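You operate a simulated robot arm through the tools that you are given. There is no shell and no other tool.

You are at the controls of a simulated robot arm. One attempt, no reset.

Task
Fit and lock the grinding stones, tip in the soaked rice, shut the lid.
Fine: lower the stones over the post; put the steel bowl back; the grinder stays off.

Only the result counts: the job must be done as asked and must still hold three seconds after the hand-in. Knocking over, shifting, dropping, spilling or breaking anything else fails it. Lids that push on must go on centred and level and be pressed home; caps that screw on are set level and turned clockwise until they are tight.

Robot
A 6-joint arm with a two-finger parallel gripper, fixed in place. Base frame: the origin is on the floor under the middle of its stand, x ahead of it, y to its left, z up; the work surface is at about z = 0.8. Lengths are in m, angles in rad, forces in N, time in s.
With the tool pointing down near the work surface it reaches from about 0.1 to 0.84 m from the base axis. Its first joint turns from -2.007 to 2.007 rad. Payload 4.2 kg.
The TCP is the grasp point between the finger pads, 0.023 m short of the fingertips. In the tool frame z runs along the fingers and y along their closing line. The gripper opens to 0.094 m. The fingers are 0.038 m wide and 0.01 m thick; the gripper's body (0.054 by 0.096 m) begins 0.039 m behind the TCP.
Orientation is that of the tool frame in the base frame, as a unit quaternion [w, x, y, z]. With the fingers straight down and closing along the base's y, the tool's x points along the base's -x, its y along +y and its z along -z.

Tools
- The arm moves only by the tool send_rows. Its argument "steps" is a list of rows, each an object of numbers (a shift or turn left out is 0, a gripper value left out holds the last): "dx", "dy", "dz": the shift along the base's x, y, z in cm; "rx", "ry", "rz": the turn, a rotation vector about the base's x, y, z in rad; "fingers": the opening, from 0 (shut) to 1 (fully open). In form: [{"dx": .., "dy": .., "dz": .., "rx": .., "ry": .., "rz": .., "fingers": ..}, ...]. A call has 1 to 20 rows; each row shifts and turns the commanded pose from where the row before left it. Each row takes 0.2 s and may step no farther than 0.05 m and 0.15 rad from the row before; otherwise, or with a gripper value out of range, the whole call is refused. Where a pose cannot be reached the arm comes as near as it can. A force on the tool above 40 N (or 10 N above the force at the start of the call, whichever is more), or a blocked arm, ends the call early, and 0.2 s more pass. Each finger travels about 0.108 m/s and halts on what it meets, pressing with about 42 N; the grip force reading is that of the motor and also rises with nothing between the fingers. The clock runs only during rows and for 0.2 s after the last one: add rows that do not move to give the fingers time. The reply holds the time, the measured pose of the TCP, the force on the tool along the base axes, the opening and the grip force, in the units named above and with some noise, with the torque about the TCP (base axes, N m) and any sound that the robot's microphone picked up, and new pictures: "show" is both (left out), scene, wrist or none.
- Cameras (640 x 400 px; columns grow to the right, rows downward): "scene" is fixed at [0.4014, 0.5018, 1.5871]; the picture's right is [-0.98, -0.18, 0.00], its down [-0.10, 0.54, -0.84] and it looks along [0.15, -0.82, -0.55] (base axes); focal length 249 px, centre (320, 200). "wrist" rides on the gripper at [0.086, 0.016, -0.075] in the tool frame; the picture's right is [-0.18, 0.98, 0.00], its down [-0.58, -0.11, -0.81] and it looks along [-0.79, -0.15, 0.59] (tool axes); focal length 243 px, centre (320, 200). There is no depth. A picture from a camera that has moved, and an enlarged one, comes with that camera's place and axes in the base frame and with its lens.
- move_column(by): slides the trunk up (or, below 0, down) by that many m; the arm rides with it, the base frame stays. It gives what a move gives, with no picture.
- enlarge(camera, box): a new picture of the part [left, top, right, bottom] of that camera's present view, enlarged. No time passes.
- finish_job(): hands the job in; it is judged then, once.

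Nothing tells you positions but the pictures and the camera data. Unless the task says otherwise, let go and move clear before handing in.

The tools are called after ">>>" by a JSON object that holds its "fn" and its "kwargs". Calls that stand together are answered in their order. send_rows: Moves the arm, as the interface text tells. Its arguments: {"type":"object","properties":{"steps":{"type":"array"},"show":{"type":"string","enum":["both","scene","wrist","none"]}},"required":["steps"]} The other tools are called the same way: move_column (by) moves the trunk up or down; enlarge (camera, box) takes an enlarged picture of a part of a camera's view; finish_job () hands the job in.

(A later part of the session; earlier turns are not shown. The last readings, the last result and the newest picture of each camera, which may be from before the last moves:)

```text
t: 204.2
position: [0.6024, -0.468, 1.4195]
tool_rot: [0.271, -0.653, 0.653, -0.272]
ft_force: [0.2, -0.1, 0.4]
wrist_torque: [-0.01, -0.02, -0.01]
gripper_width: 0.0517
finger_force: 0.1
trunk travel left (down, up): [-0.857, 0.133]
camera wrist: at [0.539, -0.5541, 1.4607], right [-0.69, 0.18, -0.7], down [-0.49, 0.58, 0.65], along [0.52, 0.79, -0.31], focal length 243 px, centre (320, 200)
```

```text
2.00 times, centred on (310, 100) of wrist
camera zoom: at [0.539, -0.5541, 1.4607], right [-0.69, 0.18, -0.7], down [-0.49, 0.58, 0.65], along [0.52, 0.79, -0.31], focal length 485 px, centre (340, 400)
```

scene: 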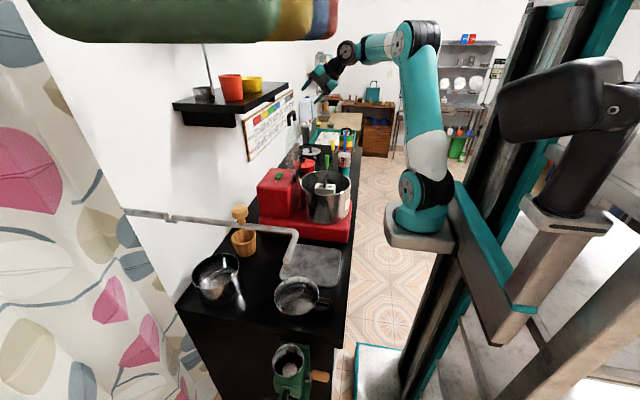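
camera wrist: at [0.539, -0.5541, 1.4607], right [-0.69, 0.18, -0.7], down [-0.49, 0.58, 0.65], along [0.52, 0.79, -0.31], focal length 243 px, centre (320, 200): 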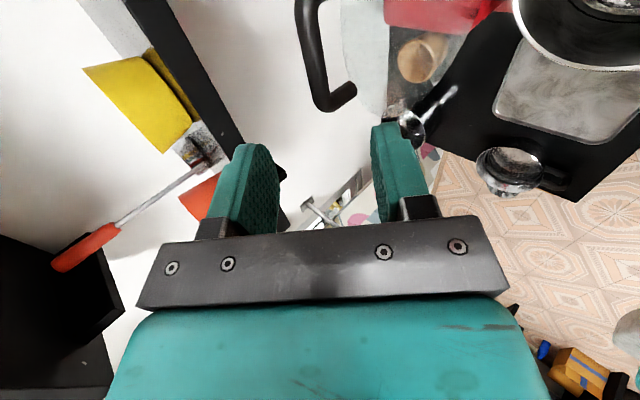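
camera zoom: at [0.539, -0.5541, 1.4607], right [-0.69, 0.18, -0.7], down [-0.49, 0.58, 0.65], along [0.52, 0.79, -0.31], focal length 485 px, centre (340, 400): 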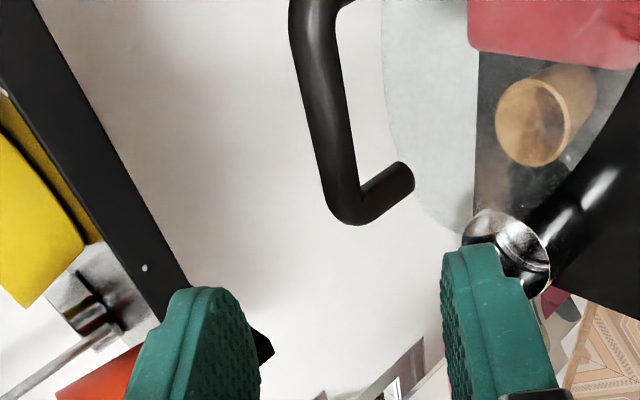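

The measurements agree. Approaching the bar along the 45° line, in two stages.

>>> {"fn": "send_rows", "kwargs": {"steps": [{"dx": 1.5, "dz": -1.5, "dy": -0.3}, {"dx": 1.6, "dz": -1.5}, {"dx": 1.6, "dz": -1.5}, {"dx": 1.0, "dz": -0.9}, {"dz": 0}], "show": "wrist"}}

>>> {"fn": "enlarge", "kwargs": {"camera": "wrist", "box": [180, 40, 440, 240]}}

>>> {"fn": "enlarge", "kwargs": {"camera": "scene", "box": [260, 60, 350, 150]}}

```text
t: 205.3
position: [0.6616, -0.4717, 1.3628]
tool_rot: [-0.272, 0.654, -0.652, 0.271]
ft_force: [0.5, 0.7, 0.3]
wrist_torque: [0.02, 0.01, 0.01]
gripper_width: 0.0517
finger_force: 0.2
trunk travel left (down, up): [-0.857, 0.133]
camera wrist: at [0.5986, -0.5579, 1.4045], right [-0.69, 0.18, -0.7], down [-0.49, 0.58, 0.65], along [0.52, 0.79, -0.31], focal length 243 px, centre (320, 200)
```

wrist: 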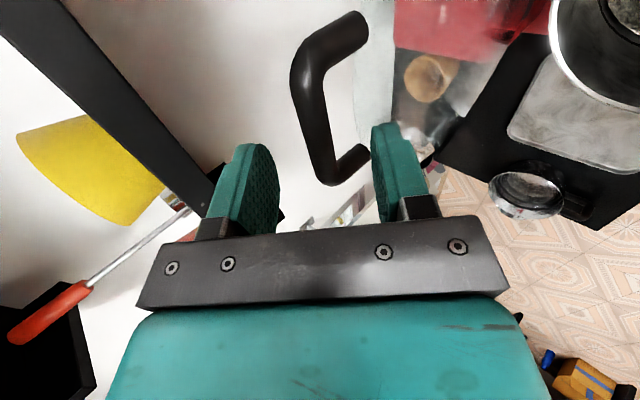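

```text
2.00 times, centred on (310, 140) of wrist
camera zoom: at [0.5986, -0.5579, 1.4045], right [-0.69, 0.18, -0.7], down [-0.49, 0.58, 0.65], along [0.52, 0.79, -0.31], focal length 485 px, centre (340, 320)
```

zoom: 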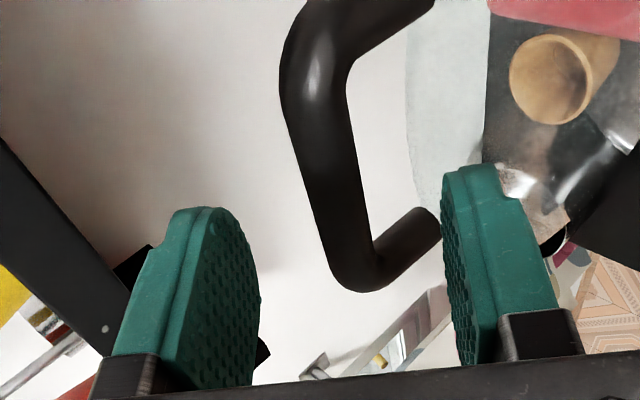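

```text
4.44 times, centred on (305, 105) of scene
camera zoom: at [0.4014, 0.5018, 1.5871], right [-0.98, -0.18, 0.0], down [-0.1, 0.54, -0.84], along [0.15, -0.82, -0.55], focal length 1108 px, centre (387, 622)
```

zoom: 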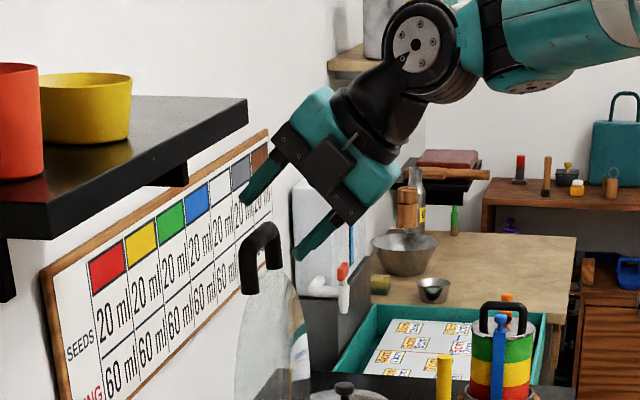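

Lined up well; moving the last 3.7 cm so the bar sits between the pads.

>>> {"fn": "send_rows", "kwargs": {"steps": [{"dx": 0.9, "dz": -0.85}, {"dx": 0.9, "dz": -0.85}, {"dx": 0.9, "dz": -0.8}, {"dz": 0}], "show": "wrist"}}

>>> {"fn": "enlarge", "kwargs": {"camera": "wrist", "box": [180, 60, 440, 240]}}

>>> {"fn": "enlarge", "kwargs": {"camera": "scene", "box": [270, 80, 330, 140]}}

```text
t: 206.3
position: [0.6877, -0.4726, 1.3388]
tool_rot: [-0.271, 0.654, -0.652, 0.271]
ft_force: [0.7, 0.4, -0.3]
wrist_torque: [-0.01, -0.01, -0.01]
gripper_width: 0.0517
finger_force: 0.1
trunk travel left (down, up): [-0.857, 0.133]
camera wrist: at [0.6241, -0.5584, 1.3802], right [-0.69, 0.18, -0.7], down [-0.49, 0.58, 0.65], along [0.52, 0.79, -0.31], focal length 243 px, centre (320, 200)
```

wrist: 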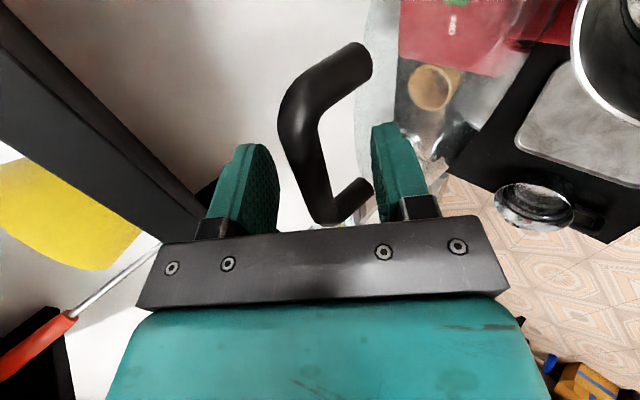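

```text
2.22 times, centred on (310, 150) of wrist
camera zoom: at [0.6241, -0.5584, 1.3802], right [-0.69, 0.18, -0.7], down [-0.49, 0.58, 0.65], along [0.52, 0.79, -0.31], focal length 539 px, centre (342, 311)
```

zoom: 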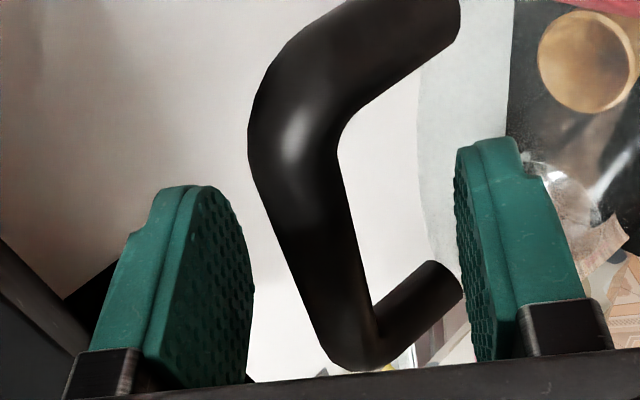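

```text
6.67 times, centred on (300, 110) of scene
camera zoom: at [0.4014, 0.5018, 1.5871], right [-0.98, -0.18, 0.0], down [-0.1, 0.54, -0.84], along [0.15, -0.82, -0.55], focal length 1661 px, centre (453, 800)
```

zoom: 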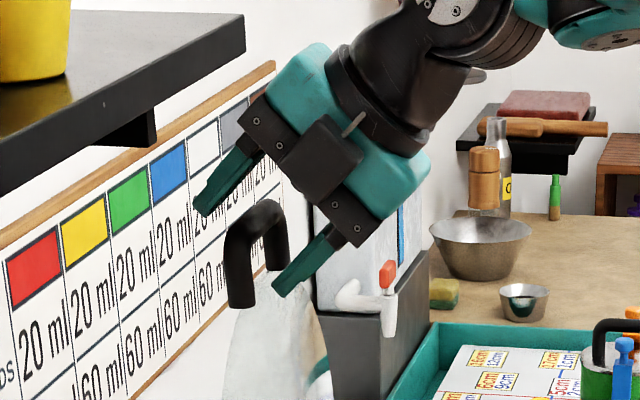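

The bar sits centred between the pads. I'll close to a loose cage around it (about 2.3 cm) so it can pivot while I swing the lid.

>>> {"fn": "send_rows", "kwargs": {"steps": [{"fingers": 0.35}, {"fingers": 0.25}, {"fingers": 0.24}, {"dz": 0}], "show": "wrist"}}

>>> {"fn": "enlarge", "kwargs": {"camera": "wrist", "box": [180, 60, 440, 240]}}

```text
t: 207.3
position: [0.688, -0.4724, 1.3387]
tool_rot: [-0.272, 0.654, -0.652, 0.271]
ft_force: [0.8, -0.6, 4.7]
wrist_torque: [0.09, 0.0, 0.0]
gripper_width: 0.0241
finger_force: 1.9
trunk travel left (down, up): [-0.857, 0.133]
camera wrist: at [0.6239, -0.5582, 1.3806], right [-0.69, 0.18, -0.7], down [-0.5, 0.58, 0.65], along [0.52, 0.79, -0.31], focal length 243 px, centre (320, 200)
```

wrist: 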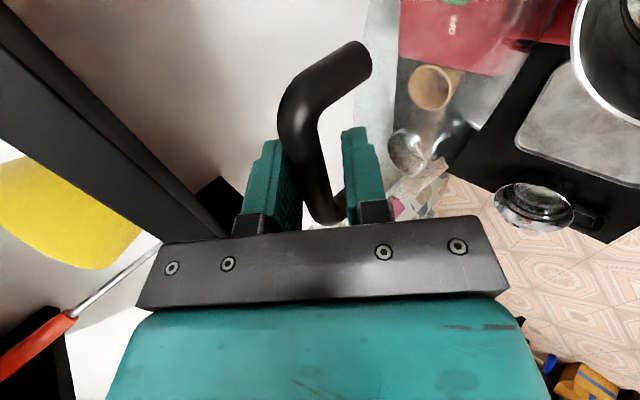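

```text
2.22 times, centred on (310, 150) of wrist
camera zoom: at [0.6239, -0.5582, 1.3806], right [-0.69, 0.18, -0.7], down [-0.5, 0.58, 0.65], along [0.52, 0.79, -0.31], focal length 539 px, centre (342, 311)
```

zoom: 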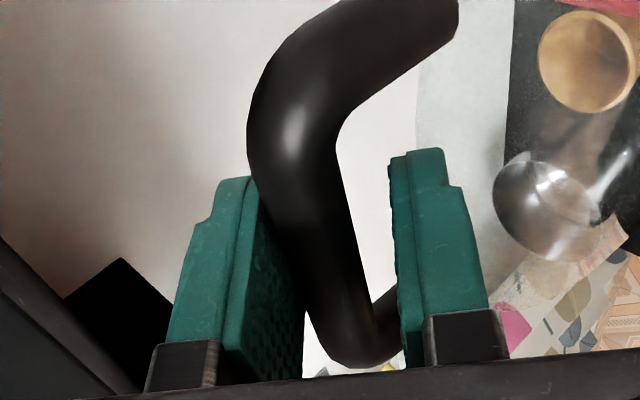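

The upper finger is just touching the bar; I'll shift 3 mm toward it to centre the cage.

>>> {"fn": "send_rows", "kwargs": {"steps": [{"dx": 0.25, "dz": 0.25}, {"dz": 0}, {"dz": 0}], "show": "none"}}

```text
t: 208.2
position: [0.6909, -0.4714, 1.3417]
tool_rot: [-0.272, 0.654, -0.652, 0.272]
ft_force: [-0.1, -0.1, -0.3]
wrist_torque: [0.02, -0.02, -0.02]
gripper_width: 0.0225
finger_force: 0.0
trunk travel left (down, up): [-0.857, 0.133]
```

Free in the cage now. I'll start swinging the lid toward the drum along its arc (radius ≈0.288 m about (0.69, 1.05)).

>>> {"fn": "send_rows", "kwargs": {"steps": [{"dx": -1.0, "dz": -0.02}, {"dx": -1.0, "dz": -0.05}, {"dx": -1.0, "dz": -0.08}, {"dx": -1.0, "dz": -0.13}, {"dz": 0}], "show": "both"}}

>>> {"fn": "enlarge", "kwargs": {"camera": "scene", "box": [260, 80, 350, 200]}}

```text
t: 209.3
position: [0.6495, -0.4721, 1.3395]
tool_rot: [-0.271, 0.653, -0.653, 0.272]
ft_force: [1.1, 1.1, 1.5]
wrist_torque: [0.01, -0.01, -0.03]
gripper_width: 0.023
finger_force: 0.9
trunk travel left (down, up): [-0.857, 0.133]
camera wrist: at [0.5863, -0.558, 1.3807], right [-0.69, 0.18, -0.7], down [-0.49, 0.58, 0.65], along [0.52, 0.79, -0.31], focal length 243 px, centre (320, 200)
```

scene: 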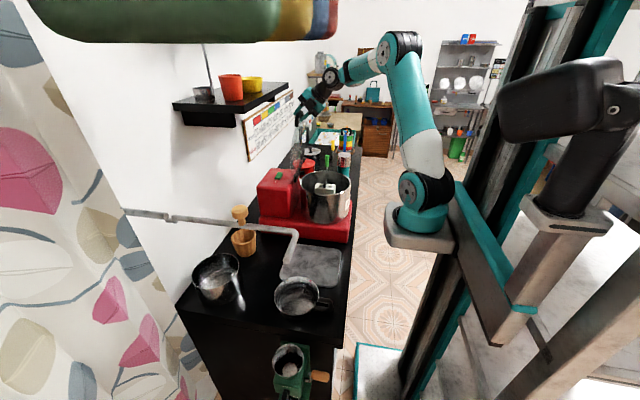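
wrist: 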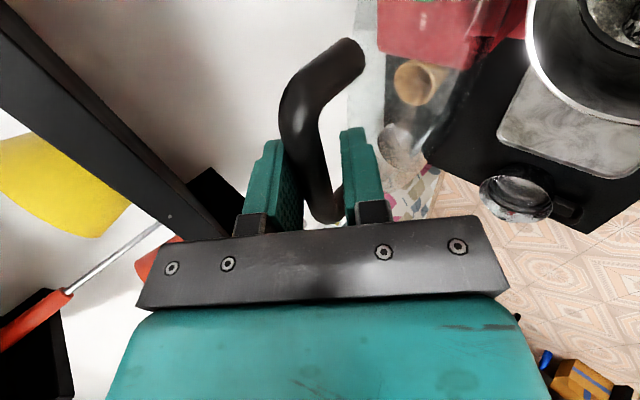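

```text
3.33 times, centred on (305, 140) of scene
camera zoom: at [0.4014, 0.5018, 1.5871], right [-0.98, -0.18, 0.0], down [-0.1, 0.54, -0.84], along [0.15, -0.82, -0.55], focal length 831 px, centre (370, 400)
```

zoom: 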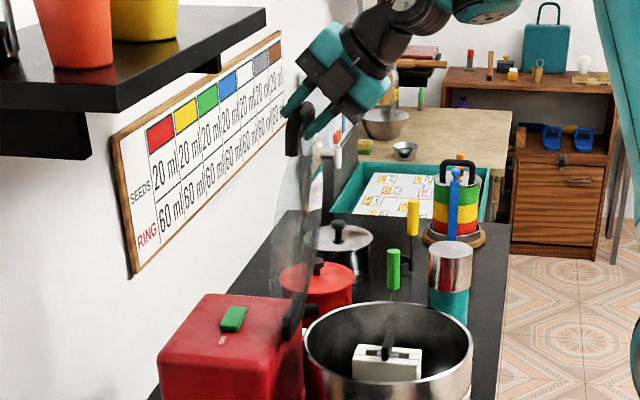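

The lid follows with light force. Continuing the arc, half-steps at a time.

>>> {"fn": "send_rows", "kwargs": {"steps": [{"dx": -1.27, "dz": -0.2}, {"dx": -1.26, "dz": -0.27}, {"dx": -1.24, "dz": -0.32}, {"dx": -1.21, "dz": -0.36}, {"dx": -1.21, "dz": -0.42}, {"dx": -1.18, "dz": -0.47}, {"dz": 0}], "show": "wrist"}}

>>> {"fn": "enlarge", "kwargs": {"camera": "scene", "box": [260, 80, 350, 200]}}

```text
t: 210.9
position: [0.574, -0.472, 1.3197]
tool_rot: [-0.272, 0.653, -0.652, 0.271]
ft_force: [-0.9, -0.3, 1.2]
wrist_torque: [0.02, 0.03, -0.01]
gripper_width: 0.0224
finger_force: 0.0
trunk travel left (down, up): [-0.857, 0.133]
camera wrist: at [0.5104, -0.5582, 1.3616], right [-0.69, 0.18, -0.7], down [-0.49, 0.58, 0.65], along [0.52, 0.79, -0.31], focal length 243 px, centre (320, 200)
```

wrist: 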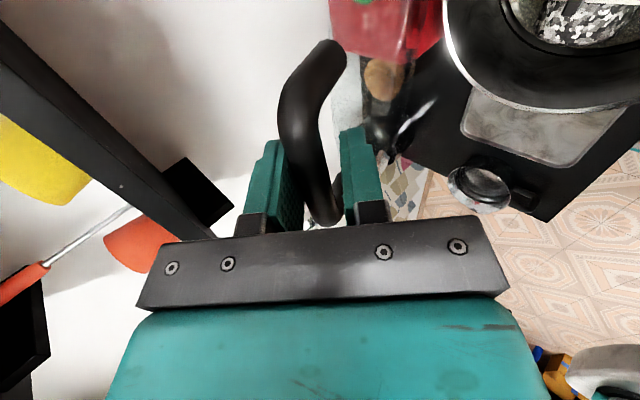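

```text
3.33 times, centred on (305, 140) of scene
camera zoom: at [0.4014, 0.5018, 1.5871], right [-0.98, -0.18, 0.0], down [-0.1, 0.54, -0.84], along [0.15, -0.82, -0.55], focal length 831 px, centre (370, 400)
```

zoom: 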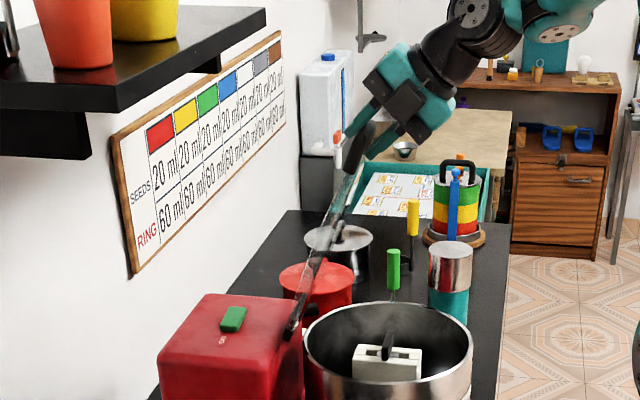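

The lid is about 23° over and following smoothly. Continuing.

>>> {"fn": "send_rows", "kwargs": {"steps": [{"dx": -1.16, "dz": -0.53}, {"dx": -1.14, "dz": -0.57}, {"dx": -1.11, "dz": -0.63}, {"dx": -1.09, "dz": -0.67}, {"dx": -1.06, "dz": -0.72}, {"dx": -1.02, "dz": -0.76}, {"dz": 0}], "show": "wrist"}}

>>> {"fn": "enlarge", "kwargs": {"camera": "scene", "box": [270, 90, 370, 210]}}

```text
t: 212.6
position: [0.5093, -0.472, 1.2809]
tool_rot: [-0.271, 0.653, -0.653, 0.271]
ft_force: [0.0, -0.3, 0.8]
wrist_torque: [0.02, 0.01, 0.0]
gripper_width: 0.0226
finger_force: 0.1
trunk travel left (down, up): [-0.857, 0.133]
camera wrist: at [0.4463, -0.5583, 1.3223], right [-0.69, 0.18, -0.7], down [-0.49, 0.58, 0.65], along [0.52, 0.79, -0.31], focal length 243 px, centre (320, 200)
```

wrist: 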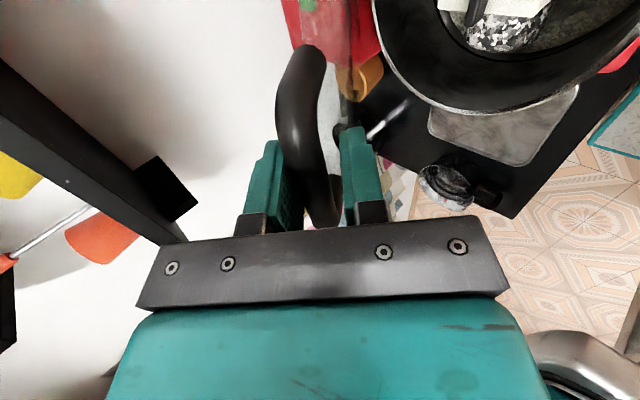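

```text
3.33 times, centred on (320, 150) of scene
camera zoom: at [0.4014, 0.5018, 1.5871], right [-0.98, -0.18, 0.0], down [-0.1, 0.54, -0.84], along [0.15, -0.82, -0.55], focal length 831 px, centre (320, 367)
```

zoom: 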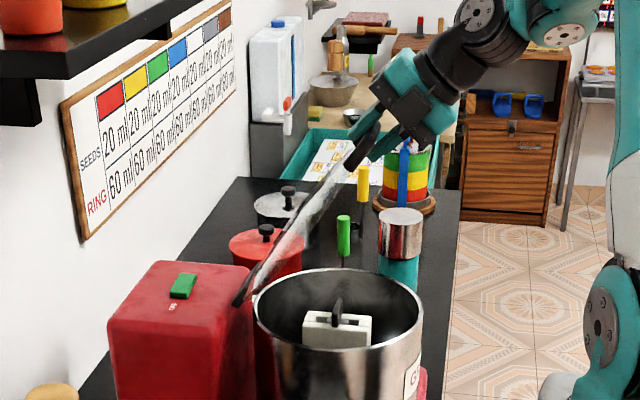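

About 38° over. Continuing down the arc.

>>> {"fn": "send_rows", "kwargs": {"steps": [{"dx": -0.99, "dz": -0.8}, {"dx": -0.95, "dz": -0.84}, {"dx": -0.91, "dz": -0.89}, {"dx": -0.88, "dz": -0.93}, {"dx": -0.83, "dz": -0.97}, {"dx": -0.79, "dz": -1.0}, {"dx": -0.75, "dz": -1.03}, {"dx": -0.7, "dz": -1.07}, {"dz": 0}], "show": "wrist"}}

>>> {"fn": "enlarge", "kwargs": {"camera": "scene", "box": [270, 90, 370, 210]}}

```text
t: 214.6
position: [0.4444, -0.4718, 1.2059]
tool_rot: [-0.272, 0.654, -0.652, 0.27]
ft_force: [-0.4, 0.3, -0.4]
wrist_torque: [-0.01, 0.04, 0.02]
gripper_width: 0.0226
finger_force: 0.0
trunk travel left (down, up): [-0.857, 0.133]
camera wrist: at [0.3801, -0.5585, 1.2472], right [-0.69, 0.18, -0.7], down [-0.49, 0.58, 0.65], along [0.52, 0.79, -0.31], focal length 243 px, centre (320, 200)
```

wrist: 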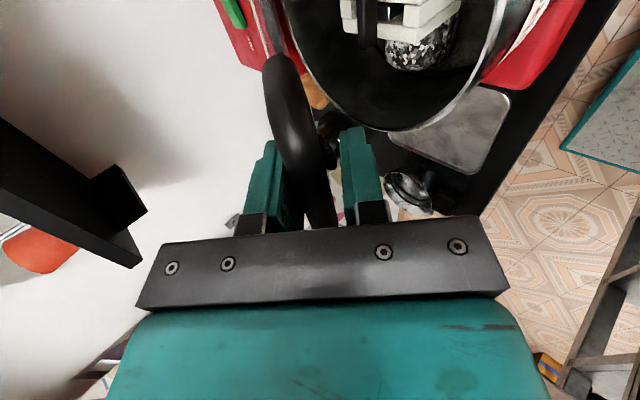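

```text
3.33 times, centred on (320, 150) of scene
camera zoom: at [0.4014, 0.5018, 1.5871], right [-0.98, -0.18, 0.0], down [-0.1, 0.54, -0.84], along [0.15, -0.82, -0.55], focal length 831 px, centre (320, 367)
```

zoom: 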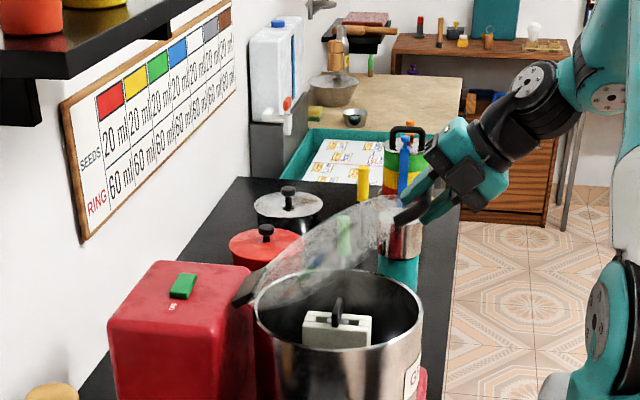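

The lid is about 60° over. Continuing toward closed, carefully.

>>> {"fn": "send_rows", "kwargs": {"steps": [{"dx": -0.65, "dz": -1.09}, {"dx": -0.6, "dz": -1.13}, {"dx": -0.55, "dz": -1.15}, {"dx": -0.51, "dz": -1.17}, {"dx": -0.45, "dz": -1.19}, {"dx": -0.4, "dz": -1.21}, {"dx": -0.35, "dz": -1.2}, {"dz": 0}], "show": "wrist"}}

>>> {"fn": "enlarge", "kwargs": {"camera": "scene", "box": [280, 110, 380, 220]}}

```text
t: 216.3
position: [0.4078, -0.471, 1.1229]
tool_rot: [-0.271, 0.654, -0.652, 0.271]
ft_force: [-0.3, 0.7, 0.2]
wrist_torque: [0.0, -0.01, 0.02]
gripper_width: 0.0227
finger_force: 0.1
trunk travel left (down, up): [-0.857, 0.133]
camera wrist: at [0.3435, -0.5566, 1.1647], right [-0.69, 0.18, -0.7], down [-0.49, 0.58, 0.65], along [0.52, 0.79, -0.31], focal length 243 px, centre (320, 200)
```

wrist: 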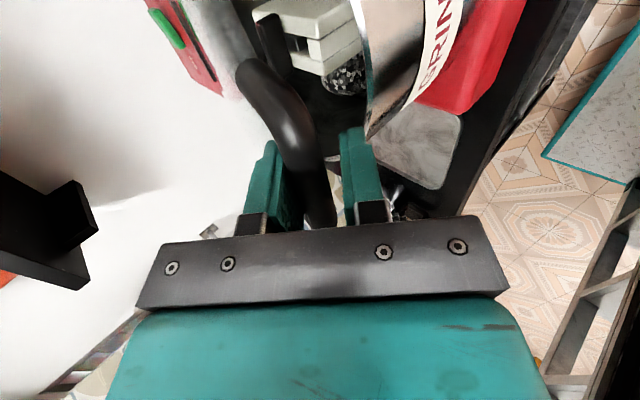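

```text
3.64 times, centred on (330, 165) of scene
camera zoom: at [0.4014, 0.5018, 1.5871], right [-0.98, -0.18, 0.0], down [-0.1, 0.54, -0.84], along [0.15, -0.82, -0.55], focal length 906 px, centre (284, 327)
```

zoom: 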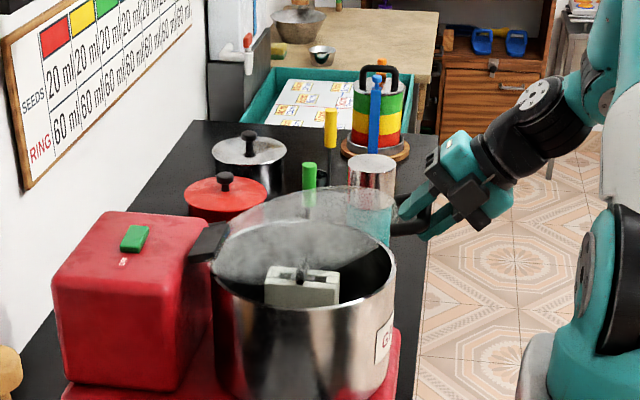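

Nearly closed. Lowering the last part in gentle steps and watching for contact.

>>> {"fn": "send_rows", "kwargs": {"steps": [{"dx": -0.29, "dz": -1.1}, {"dx": -0.24, "dz": -1.1}, {"dx": -0.18, "dz": -1.1}, {"dx": -0.12, "dz": -1.0}, {"dx": -0.06, "dz": -0.8}, {"dz": 0}], "show": "wrist"}}

>>> {"fn": "enlarge", "kwargs": {"camera": "scene", "box": [280, 130, 380, 220]}}

```text
t: 217.8
position: [0.4018, -0.4756, 1.0762]
tool_rot: [0.272, -0.652, 0.655, -0.269]
ft_force: [-12.6, 9.8, -0.6]
wrist_torque: [0.0, 0.06, 0.36]
gripper_width: 0.0185
finger_force: 0.1
out of reach, approached as far as the arm can: row 5
trunk travel left (down, up): [-0.857, 0.133]
camera wrist: at [0.337, -0.5609, 1.1156], right [-0.7, 0.19, -0.69], down [-0.49, 0.58, 0.65], along [0.52, 0.79, -0.31], focal length 243 px, centre (320, 200)
```

wrist: 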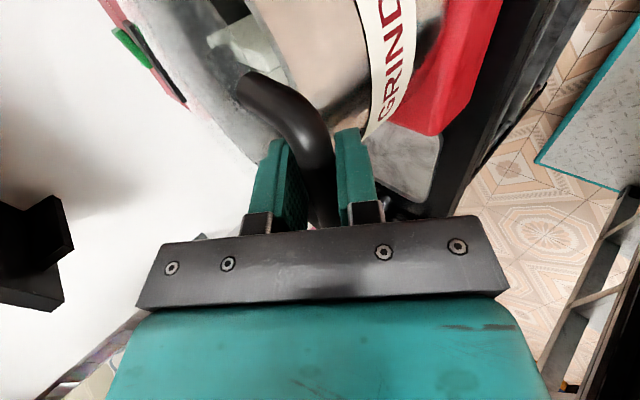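

```text
4.44 times, centred on (330, 175) of scene
camera zoom: at [0.4014, 0.5018, 1.5871], right [-0.98, -0.18, 0.0], down [-0.1, 0.54, -0.84], along [0.15, -0.82, -0.55], focal length 1108 px, centre (276, 311)
```

zoom: 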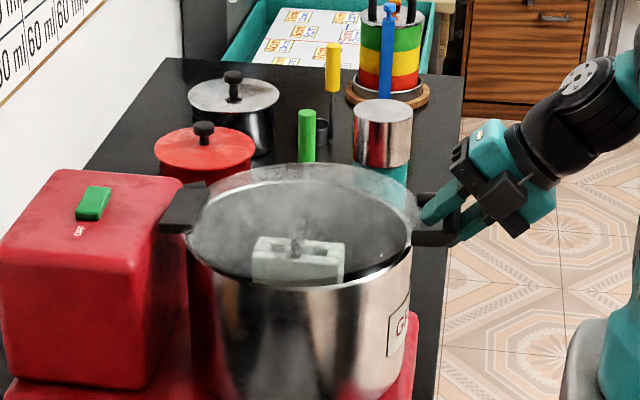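

There's side load now: the arm is near its inner reach limit and a fingertip is close to the drum. I'll pitch the tool more downward and ease back slightly to relieve it.

>>> {"fn": "send_rows", "kwargs": {"steps": [{"ry": 0.1, "dx": -0.2, "dz": 0.2, "dy": 0.2}, {"ry": 0.1, "dx": -0.2, "dz": 0.1}, {"ry": 0.1}, {"ry": 0.1}, {"dz": 0}], "show": "both"}}

>>> {"fn": "enlarge", "kwargs": {"camera": "scene", "box": [330, 140, 390, 200]}}

>>> {"fn": "enlarge", "kwargs": {"camera": "wrist", "box": [180, 60, 440, 240]}}

```text
t: 218.9
position: [0.3978, -0.4724, 1.0786]
tool_rot: [-0.136, 0.695, -0.694, 0.135]
ft_force: [0.3, -0.2, 0.2]
wrist_torque: [0.04, 0.03, 0.03]
gripper_width: 0.0226
finger_force: 0.1
trunk travel left (down, up): [-0.857, 0.133]
camera wrist: at [0.3547, -0.5599, 1.1413], right [-0.91, 0.18, -0.37], down [-0.2, 0.58, 0.79], along [0.36, 0.79, -0.49], focal length 243 px, centre (320, 200)
```

scene: 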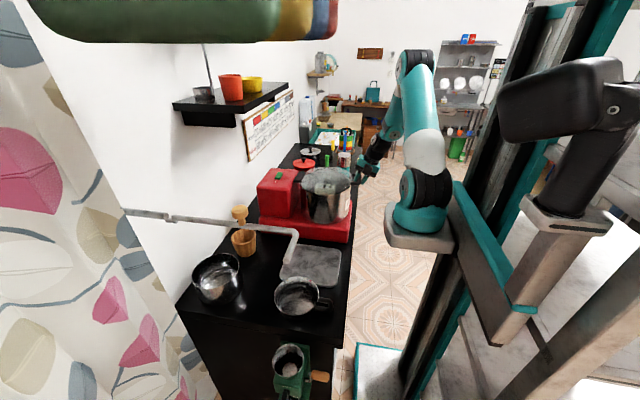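
wrist: 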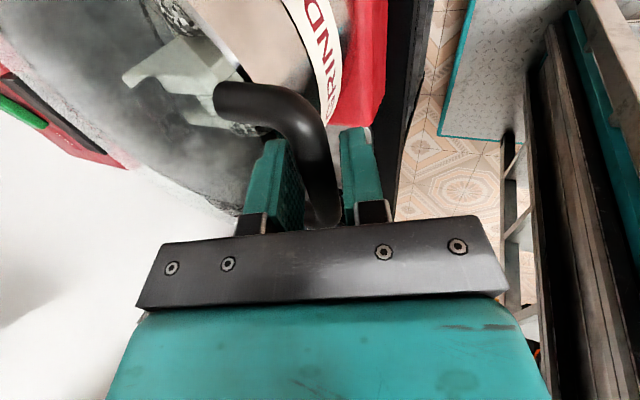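

```text
6.67 times, centred on (360, 170) of scene
camera zoom: at [0.4014, 0.5018, 1.5871], right [-0.98, -0.18, 0.0], down [-0.1, 0.54, -0.84], along [0.15, -0.82, -0.55], focal length 1661 px, centre (53, 400)
```

zoom: 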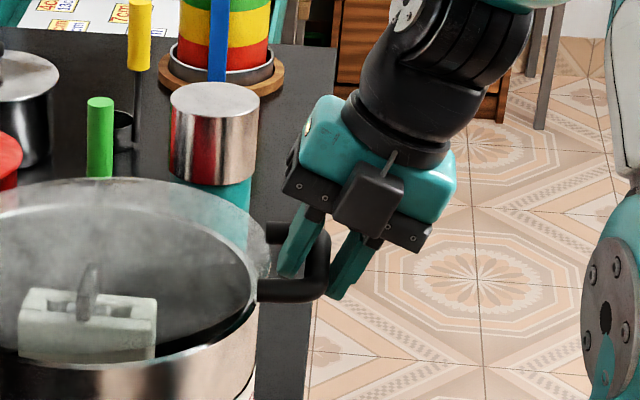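

```text
2.22 times, centred on (310, 150) of wrist
camera zoom: at [0.3547, -0.5599, 1.1413], right [-0.91, 0.18, -0.37], down [-0.2, 0.58, 0.79], along [0.36, 0.79, -0.49], focal length 539 px, centre (342, 311)
```

zoom: 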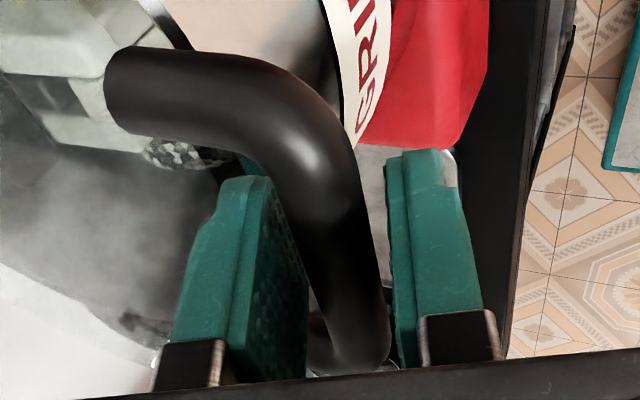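

Load relieved, and the lid is nearly level. Lowering the last bit in 3 mm steps.

>>> {"fn": "send_rows", "kwargs": {"steps": [{"dz": -0.3}, {"dz": -0.3}, {"dz": -0.3}, {"dz": -0.3}, {"dz": 0}], "show": "none"}}

>>> {"fn": "enlarge", "kwargs": {"camera": "scene", "box": [290, 140, 390, 210]}}

```text
t: 220.2
position: [0.3971, -0.4751, 1.0658]
tool_rot: [-0.137, 0.695, -0.693, 0.136]
ft_force: [0.7, 0.2, -0.2]
wrist_torque: [-0.03, -0.03, 0.01]
gripper_width: 0.0223
finger_force: 0.0
trunk travel left (down, up): [-0.857, 0.133]
```

```text
5.71 times, centred on (340, 175) of scene
camera zoom: at [0.4014, 0.5018, 1.5871], right [-0.98, -0.18, 0.0], down [-0.1, 0.54, -0.84], along [0.15, -0.82, -0.55], focal length 1424 px, centre (206, 343)
```

zoom: 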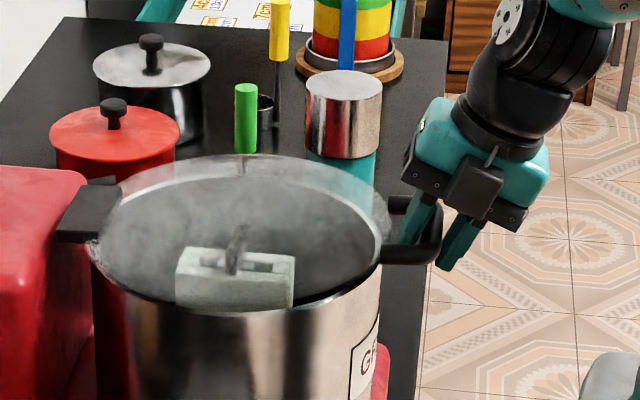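

The handle has stopped moving while the tool descended: the lid is resting on the drum. I'll withdraw straight back along the tool axis, without opening further, so no finger catches the lid.

>>> {"fn": "send_rows", "kwargs": {"steps": [{"dx": -0.3, "dz": 0.75}, {"dx": -0.3, "dz": 0.75}, {"dx": -0.5, "dz": 1.2}, {"dx": -0.5, "dz": 1.2}, {"dx": -0.6, "dz": 1.5}, {"dx": -0.6, "dz": 1.5}, {"dx": -0.4, "dz": 1.5}, {"dz": 2}, {"dz": 0}], "show": "both"}}

>>> {"fn": "enlarge", "kwargs": {"camera": "scene", "box": [290, 140, 390, 210]}}

>>> {"fn": "enlarge", "kwargs": {"camera": "wrist", "box": [0, 0, 400, 240]}}

```text
t: 222.2
position: [0.3643, -0.4733, 1.1708]
tool_rot: [-0.137, 0.694, -0.694, 0.136]
ft_force: [0.4, -0.4, 0.4]
wrist_torque: [0.01, -0.02, -0.01]
gripper_width: 0.0228
finger_force: 0.0
trunk travel left (down, up): [-0.857, 0.133]
camera wrist: at [0.3214, -0.5598, 1.2338], right [-0.91, 0.18, -0.37], down [-0.2, 0.58, 0.79], along [0.36, 0.79, -0.49], focal length 243 px, centre (320, 200)
```

scene: 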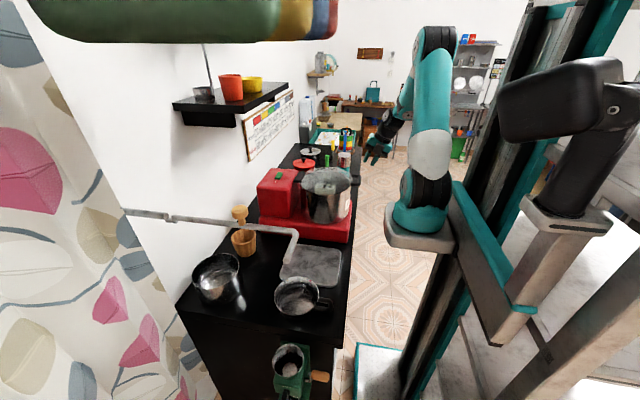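
wrist: 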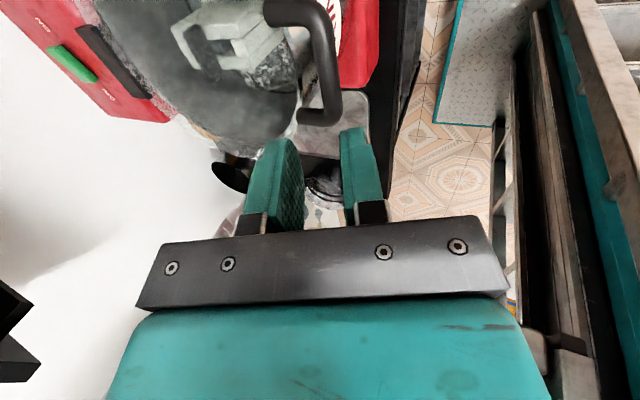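

```text
5.71 times, centred on (340, 175) of scene
camera zoom: at [0.4014, 0.5018, 1.5871], right [-0.98, -0.18, 0.0], down [-0.1, 0.54, -0.84], along [0.15, -0.82, -0.55], focal length 1424 px, centre (206, 343)
```

zoom: 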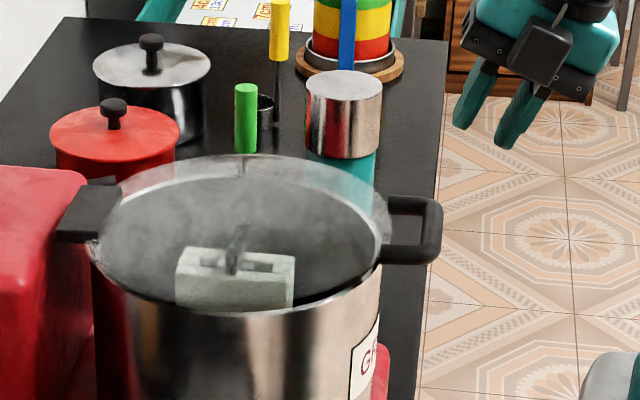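

```text
1.60 times, centred on (200, 120) of wrist
camera zoom: at [0.3214, -0.5598, 1.2338], right [-0.91, 0.18, -0.37], down [-0.2, 0.58, 0.79], along [0.36, 0.79, -0.49], focal length 388 px, centre (512, 328)
```

zoom: 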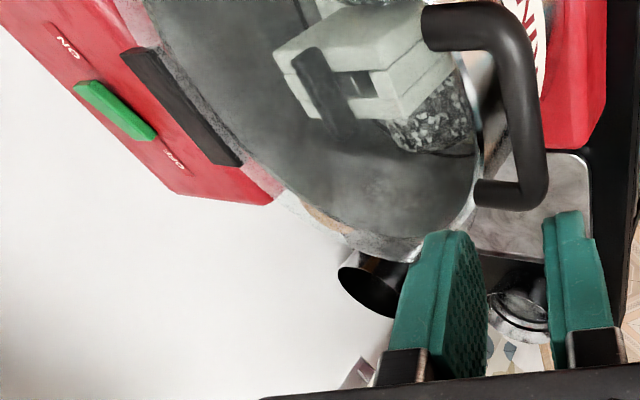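

The lid is down over the drum with the stones, post and rice under it. To be sure it's home, I'll close the fingers, point straight down and press lightly on the handle bar.

>>> {"fn": "send_rows", "kwargs": {"steps": [{"ry": 0.13, "dx": 0.8, "fingers": 0}, {"ry": 0.13, "dx": 1.0}, {"ry": 0.127, "dx": 1.0}, {"dx": 0.4, "dy": 0.2, "dz": -1}, {"dz": -1.5}, {"dz": -1.5}, {"dz": 0}], "show": "both"}}

>>> {"fn": "enlarge", "kwargs": {"camera": "scene", "box": [290, 140, 390, 210]}}

```text
t: 223.8
position: [0.3984, -0.4728, 1.1308]
tool_rot: [-0.001, 0.708, -0.707, 0.001]
ft_force: [-0.7, -0.7, -0.7]
wrist_torque: [0.03, -0.03, 0.03]
gripper_width: 0.0004
finger_force: 41.9
trunk travel left (down, up): [-0.857, 0.133]
camera wrist: at [0.3823, -0.5591, 1.2061], right [-0.98, 0.18, 0.0], down [0.11, 0.58, 0.81], along [0.15, 0.79, -0.59], focal length 243 px, centre (320, 200)
```

scene: 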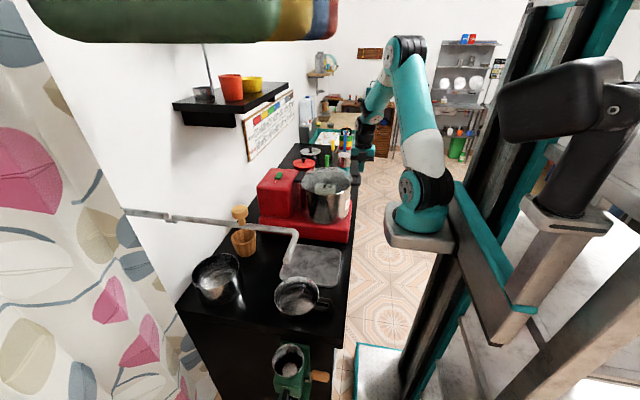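
wrist: 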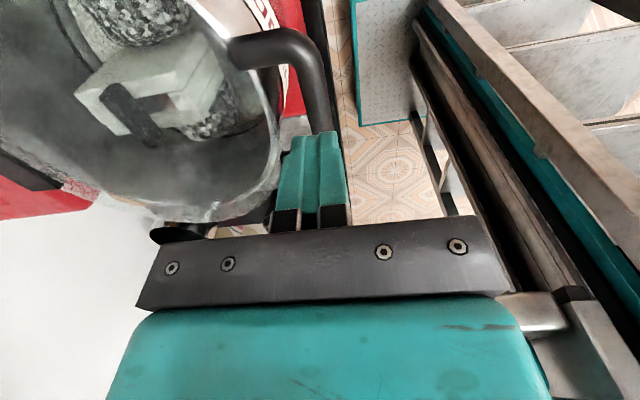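

```text
5.71 times, centred on (340, 175) of scene
camera zoom: at [0.4014, 0.5018, 1.5871], right [-0.98, -0.18, 0.0], down [-0.1, 0.54, -0.84], along [0.15, -0.82, -0.55], focal length 1424 px, centre (206, 343)
```

zoom: 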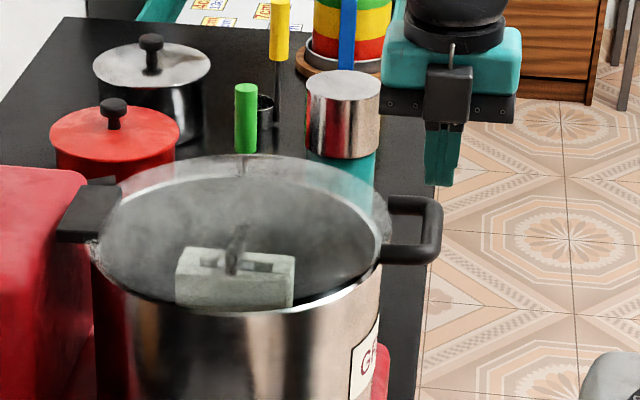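

Fingertips are right above the bar. Pressing down gently.

>>> {"fn": "send_rows", "kwargs": {"steps": [{"dz": -1.0}, {"dz": -0.8}, {"dz": -0.5}, {"dz": -0.3}, {"dz": 0}], "show": "wrist"}}

```text
t: 224.9
position: [0.398, -0.471, 1.1048]
tool_rot: [0.0, 0.708, -0.706, 0.0]
ft_force: [-0.2, -0.1, -0.3]
wrist_torque: [-0.03, 0.0, -0.01]
gripper_width: 0.0002
finger_force: 42.0
trunk travel left (down, up): [-0.857, 0.133]
camera wrist: at [0.3818, -0.5585, 1.1798], right [-0.98, 0.18, 0.0], down [0.11, 0.58, 0.81], along [0.15, 0.79, -0.59], focal length 243 px, centre (320, 200)
```

wrist: 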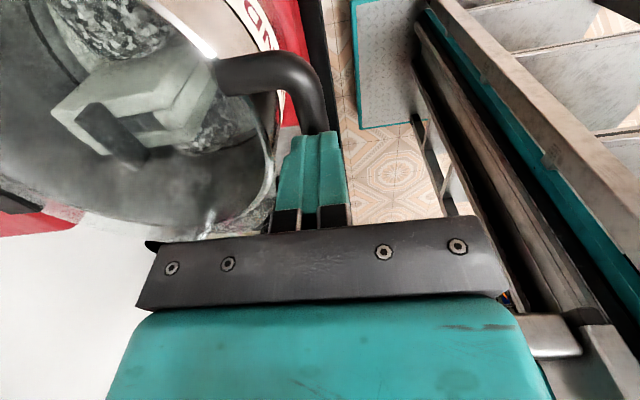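

>>> {"fn": "send_rows", "kwargs": {"steps": [{"dz": -0.3}, {"dz": -0.3}, {"dz": -0.3}, {"dz": 0}], "show": "none"}}

>>> {"fn": "enlarge", "kwargs": {"camera": "scene", "box": [330, 150, 390, 200]}}

>>> {"fn": "enlarge", "kwargs": {"camera": "wrist", "box": [200, 20, 420, 240]}}

```text
t: 225.9
position: [0.3984, -0.4703, 1.0956]
tool_rot: [-0.001, 0.708, -0.706, 0.001]
ft_force: [-0.9, -0.5, 0.2]
wrist_torque: [0.0, 0.02, -0.02]
gripper_width: 0.0
finger_force: 41.6
trunk travel left (down, up): [-0.857, 0.133]
```

```text
8.00 times, centred on (360, 175) of scene
camera zoom: at [0.4014, 0.5018, 1.5871], right [-0.98, -0.18, 0.0], down [-0.1, 0.54, -0.84], along [0.15, -0.82, -0.55], focal length 1994 px, centre (0, 400)
```

zoom: 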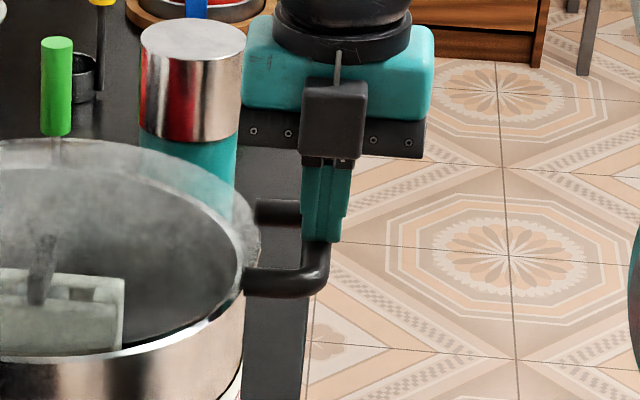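

```text
1.82 times, centred on (310, 130) of wrist
camera zoom: at [0.3821, -0.5573, 1.1705], right [-0.98, 0.18, 0.0], down [0.11, 0.58, 0.81], along [0.15, 0.79, -0.59], focal length 441 px, centre (338, 327)
```

zoom: 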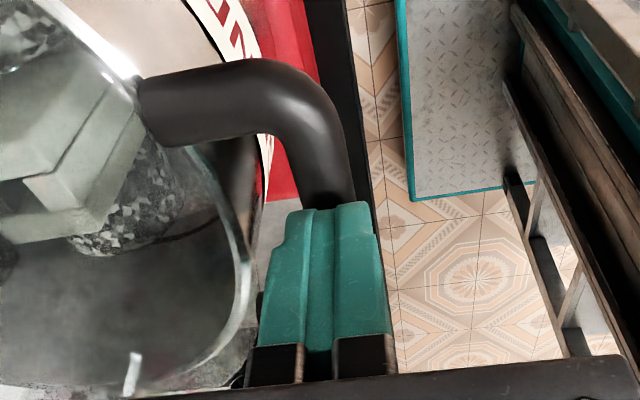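

>>> {"fn": "send_rows", "kwargs": {"steps": [{"dz": -0.2}, {"dz": -0.2}, {"dz": 0}], "show": "none"}}

>>> {"fn": "send_rows", "kwargs": {"steps": [{"dz": -0.2}, {"dz": -0.1}, {"dz": 0}], "show": "none"}}

```text
t: 226.8
position: [0.3977, -0.4722, 1.0923]
tool_rot: [0.001, 0.708, -0.707, 0.0]
ft_force: [-0.1, -0.2, 0.2]
wrist_torque: [-0.05, 0.02, 0.01]
gripper_width: 0.0001
finger_force: 42.4
trunk travel left (down, up): [-0.857, 0.133]
```

```text
t: 227.6
position: [0.3976, -0.4717, 1.0891]
tool_rot: [0.0, 0.708, -0.706, 0.0]
ft_force: [0.4, -0.1, 0.5]
wrist_torque: [0.0, 0.0, -0.02]
gripper_width: 0.0
finger_force: 42.4
trunk travel left (down, up): [-0.857, 0.133]
```

No contact yet, so the bar sits lower than estimated, which is a good sign. Continuing down.

>>> {"fn": "send_rows", "kwargs": {"steps": [{"dz": -0.2}, {"dz": -0.2}, {"dz": 0}], "show": "none"}}

>>> {"fn": "send_rows", "kwargs": {"steps": [{"dz": -0.2}, {"dz": -0.1}, {"dz": 0}], "show": "wrist"}}

>>> {"fn": "enlarge", "kwargs": {"camera": "scene", "box": [330, 150, 390, 200]}}

```text
t: 228.3
position: [0.399, -0.4722, 1.0875]
tool_rot: [0.0, 0.708, -0.706, 0.003]
ft_force: [5.7, 2.2, 33.4]
wrist_torque: [0.49, -0.17, -0.31]
gripper_width: 0.0001
finger_force: 41.6
trunk travel left (down, up): [-0.857, 0.133]
```

```text
t: 228.7
position: [0.3988, -0.4715, 1.0878]
tool_rot: [0.001, 0.707, -0.707, 0.004]
ft_force: [-3.2, 6.8, 26.4]
wrist_torque: [0.65, 0.05, 0.05]
gripper_width: 0.0001
finger_force: 41.7
trunk travel left (down, up): [-0.857, 0.133]
stopped in row 1: the force on the tool passed its limit at 47 N (the readings are from after the stop); the commanded pose is now the measured one
camera wrist: at [0.3819, -0.5573, 1.1623], right [-0.98, 0.18, -0.01], down [0.1, 0.59, 0.8], along [0.15, 0.79, -0.6], focal length 243 px, centre (320, 200)
```

wrist: 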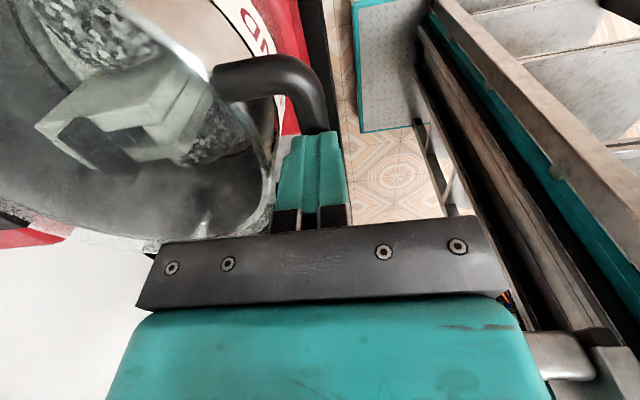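

```text
8.00 times, centred on (360, 175) of scene
camera zoom: at [0.4014, 0.5018, 1.5871], right [-0.98, -0.18, 0.0], down [-0.1, 0.54, -0.84], along [0.15, -0.82, -0.55], focal length 1994 px, centre (0, 400)
```

zoom: 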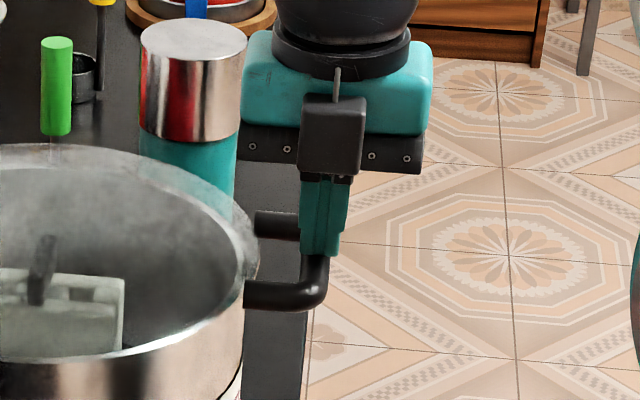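

The lid moved down about 1 cm under the light push and is now firmly seated. I'll lift off and check that it stays down.

>>> {"fn": "send_rows", "kwargs": {"steps": [{"dz": 0.5}, {"dz": 1}, {"dz": 2}, {"dz": 3}, {"dz": 3}, {"dz": 3}, {"dz": 0}], "show": "both"}}

>>> {"fn": "enlarge", "kwargs": {"camera": "scene", "box": [330, 150, 390, 200]}}

>>> {"fn": "enlarge", "kwargs": {"camera": "scene", "box": [270, 150, 370, 220]}}

```text
t: 230.3
position: [0.3995, -0.4732, 1.2107]
tool_rot: [0.0, 0.708, -0.707, 0.003]
ft_force: [0.0, -0.1, -0.4]
wrist_torque: [-0.01, -0.03, -0.03]
gripper_width: 0.0
finger_force: 42.1
trunk travel left (down, up): [-0.857, 0.133]
camera wrist: at [0.3844, -0.5601, 1.2859], right [-0.98, 0.18, 0.0], down [0.11, 0.58, 0.8], along [0.15, 0.79, -0.59], focal length 243 px, centre (320, 200)
```

scene: 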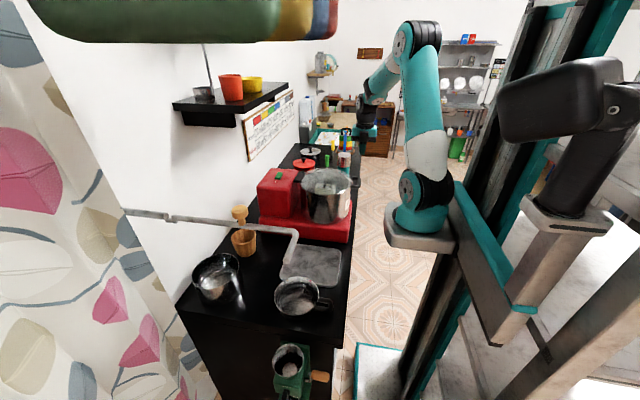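
wrist: 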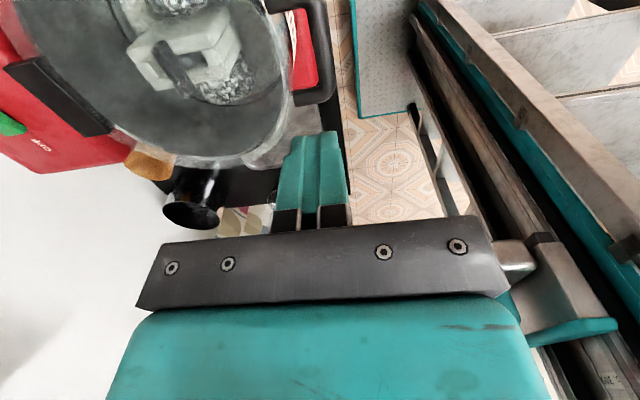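

```text
8.00 times, centred on (360, 175) of scene
camera zoom: at [0.4014, 0.5018, 1.5871], right [-0.98, -0.18, 0.0], down [-0.1, 0.54, -0.84], along [0.15, -0.82, -0.55], focal length 1994 px, centre (0, 400)
```

zoom: 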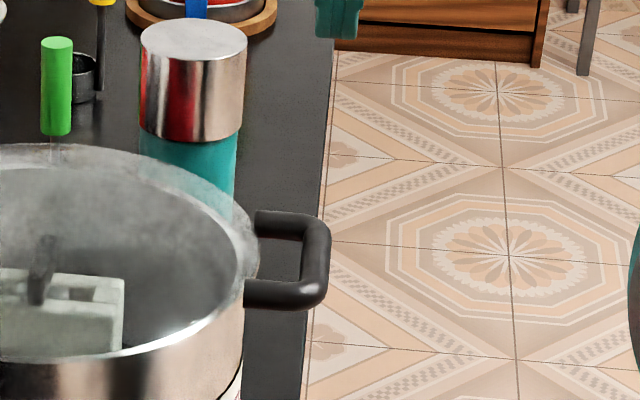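

```text
5.71 times, centred on (320, 185) of scene
camera zoom: at [0.4014, 0.5018, 1.5871], right [-0.98, -0.18, 0.0], down [-0.1, 0.54, -0.84], along [0.15, -0.82, -0.55], focal length 1424 px, centre (320, 286)
```

zoom: 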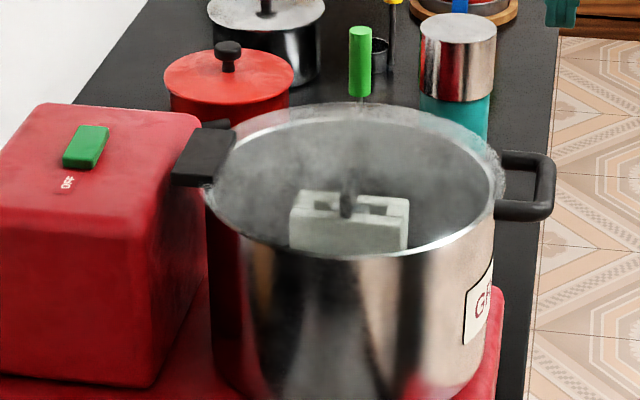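

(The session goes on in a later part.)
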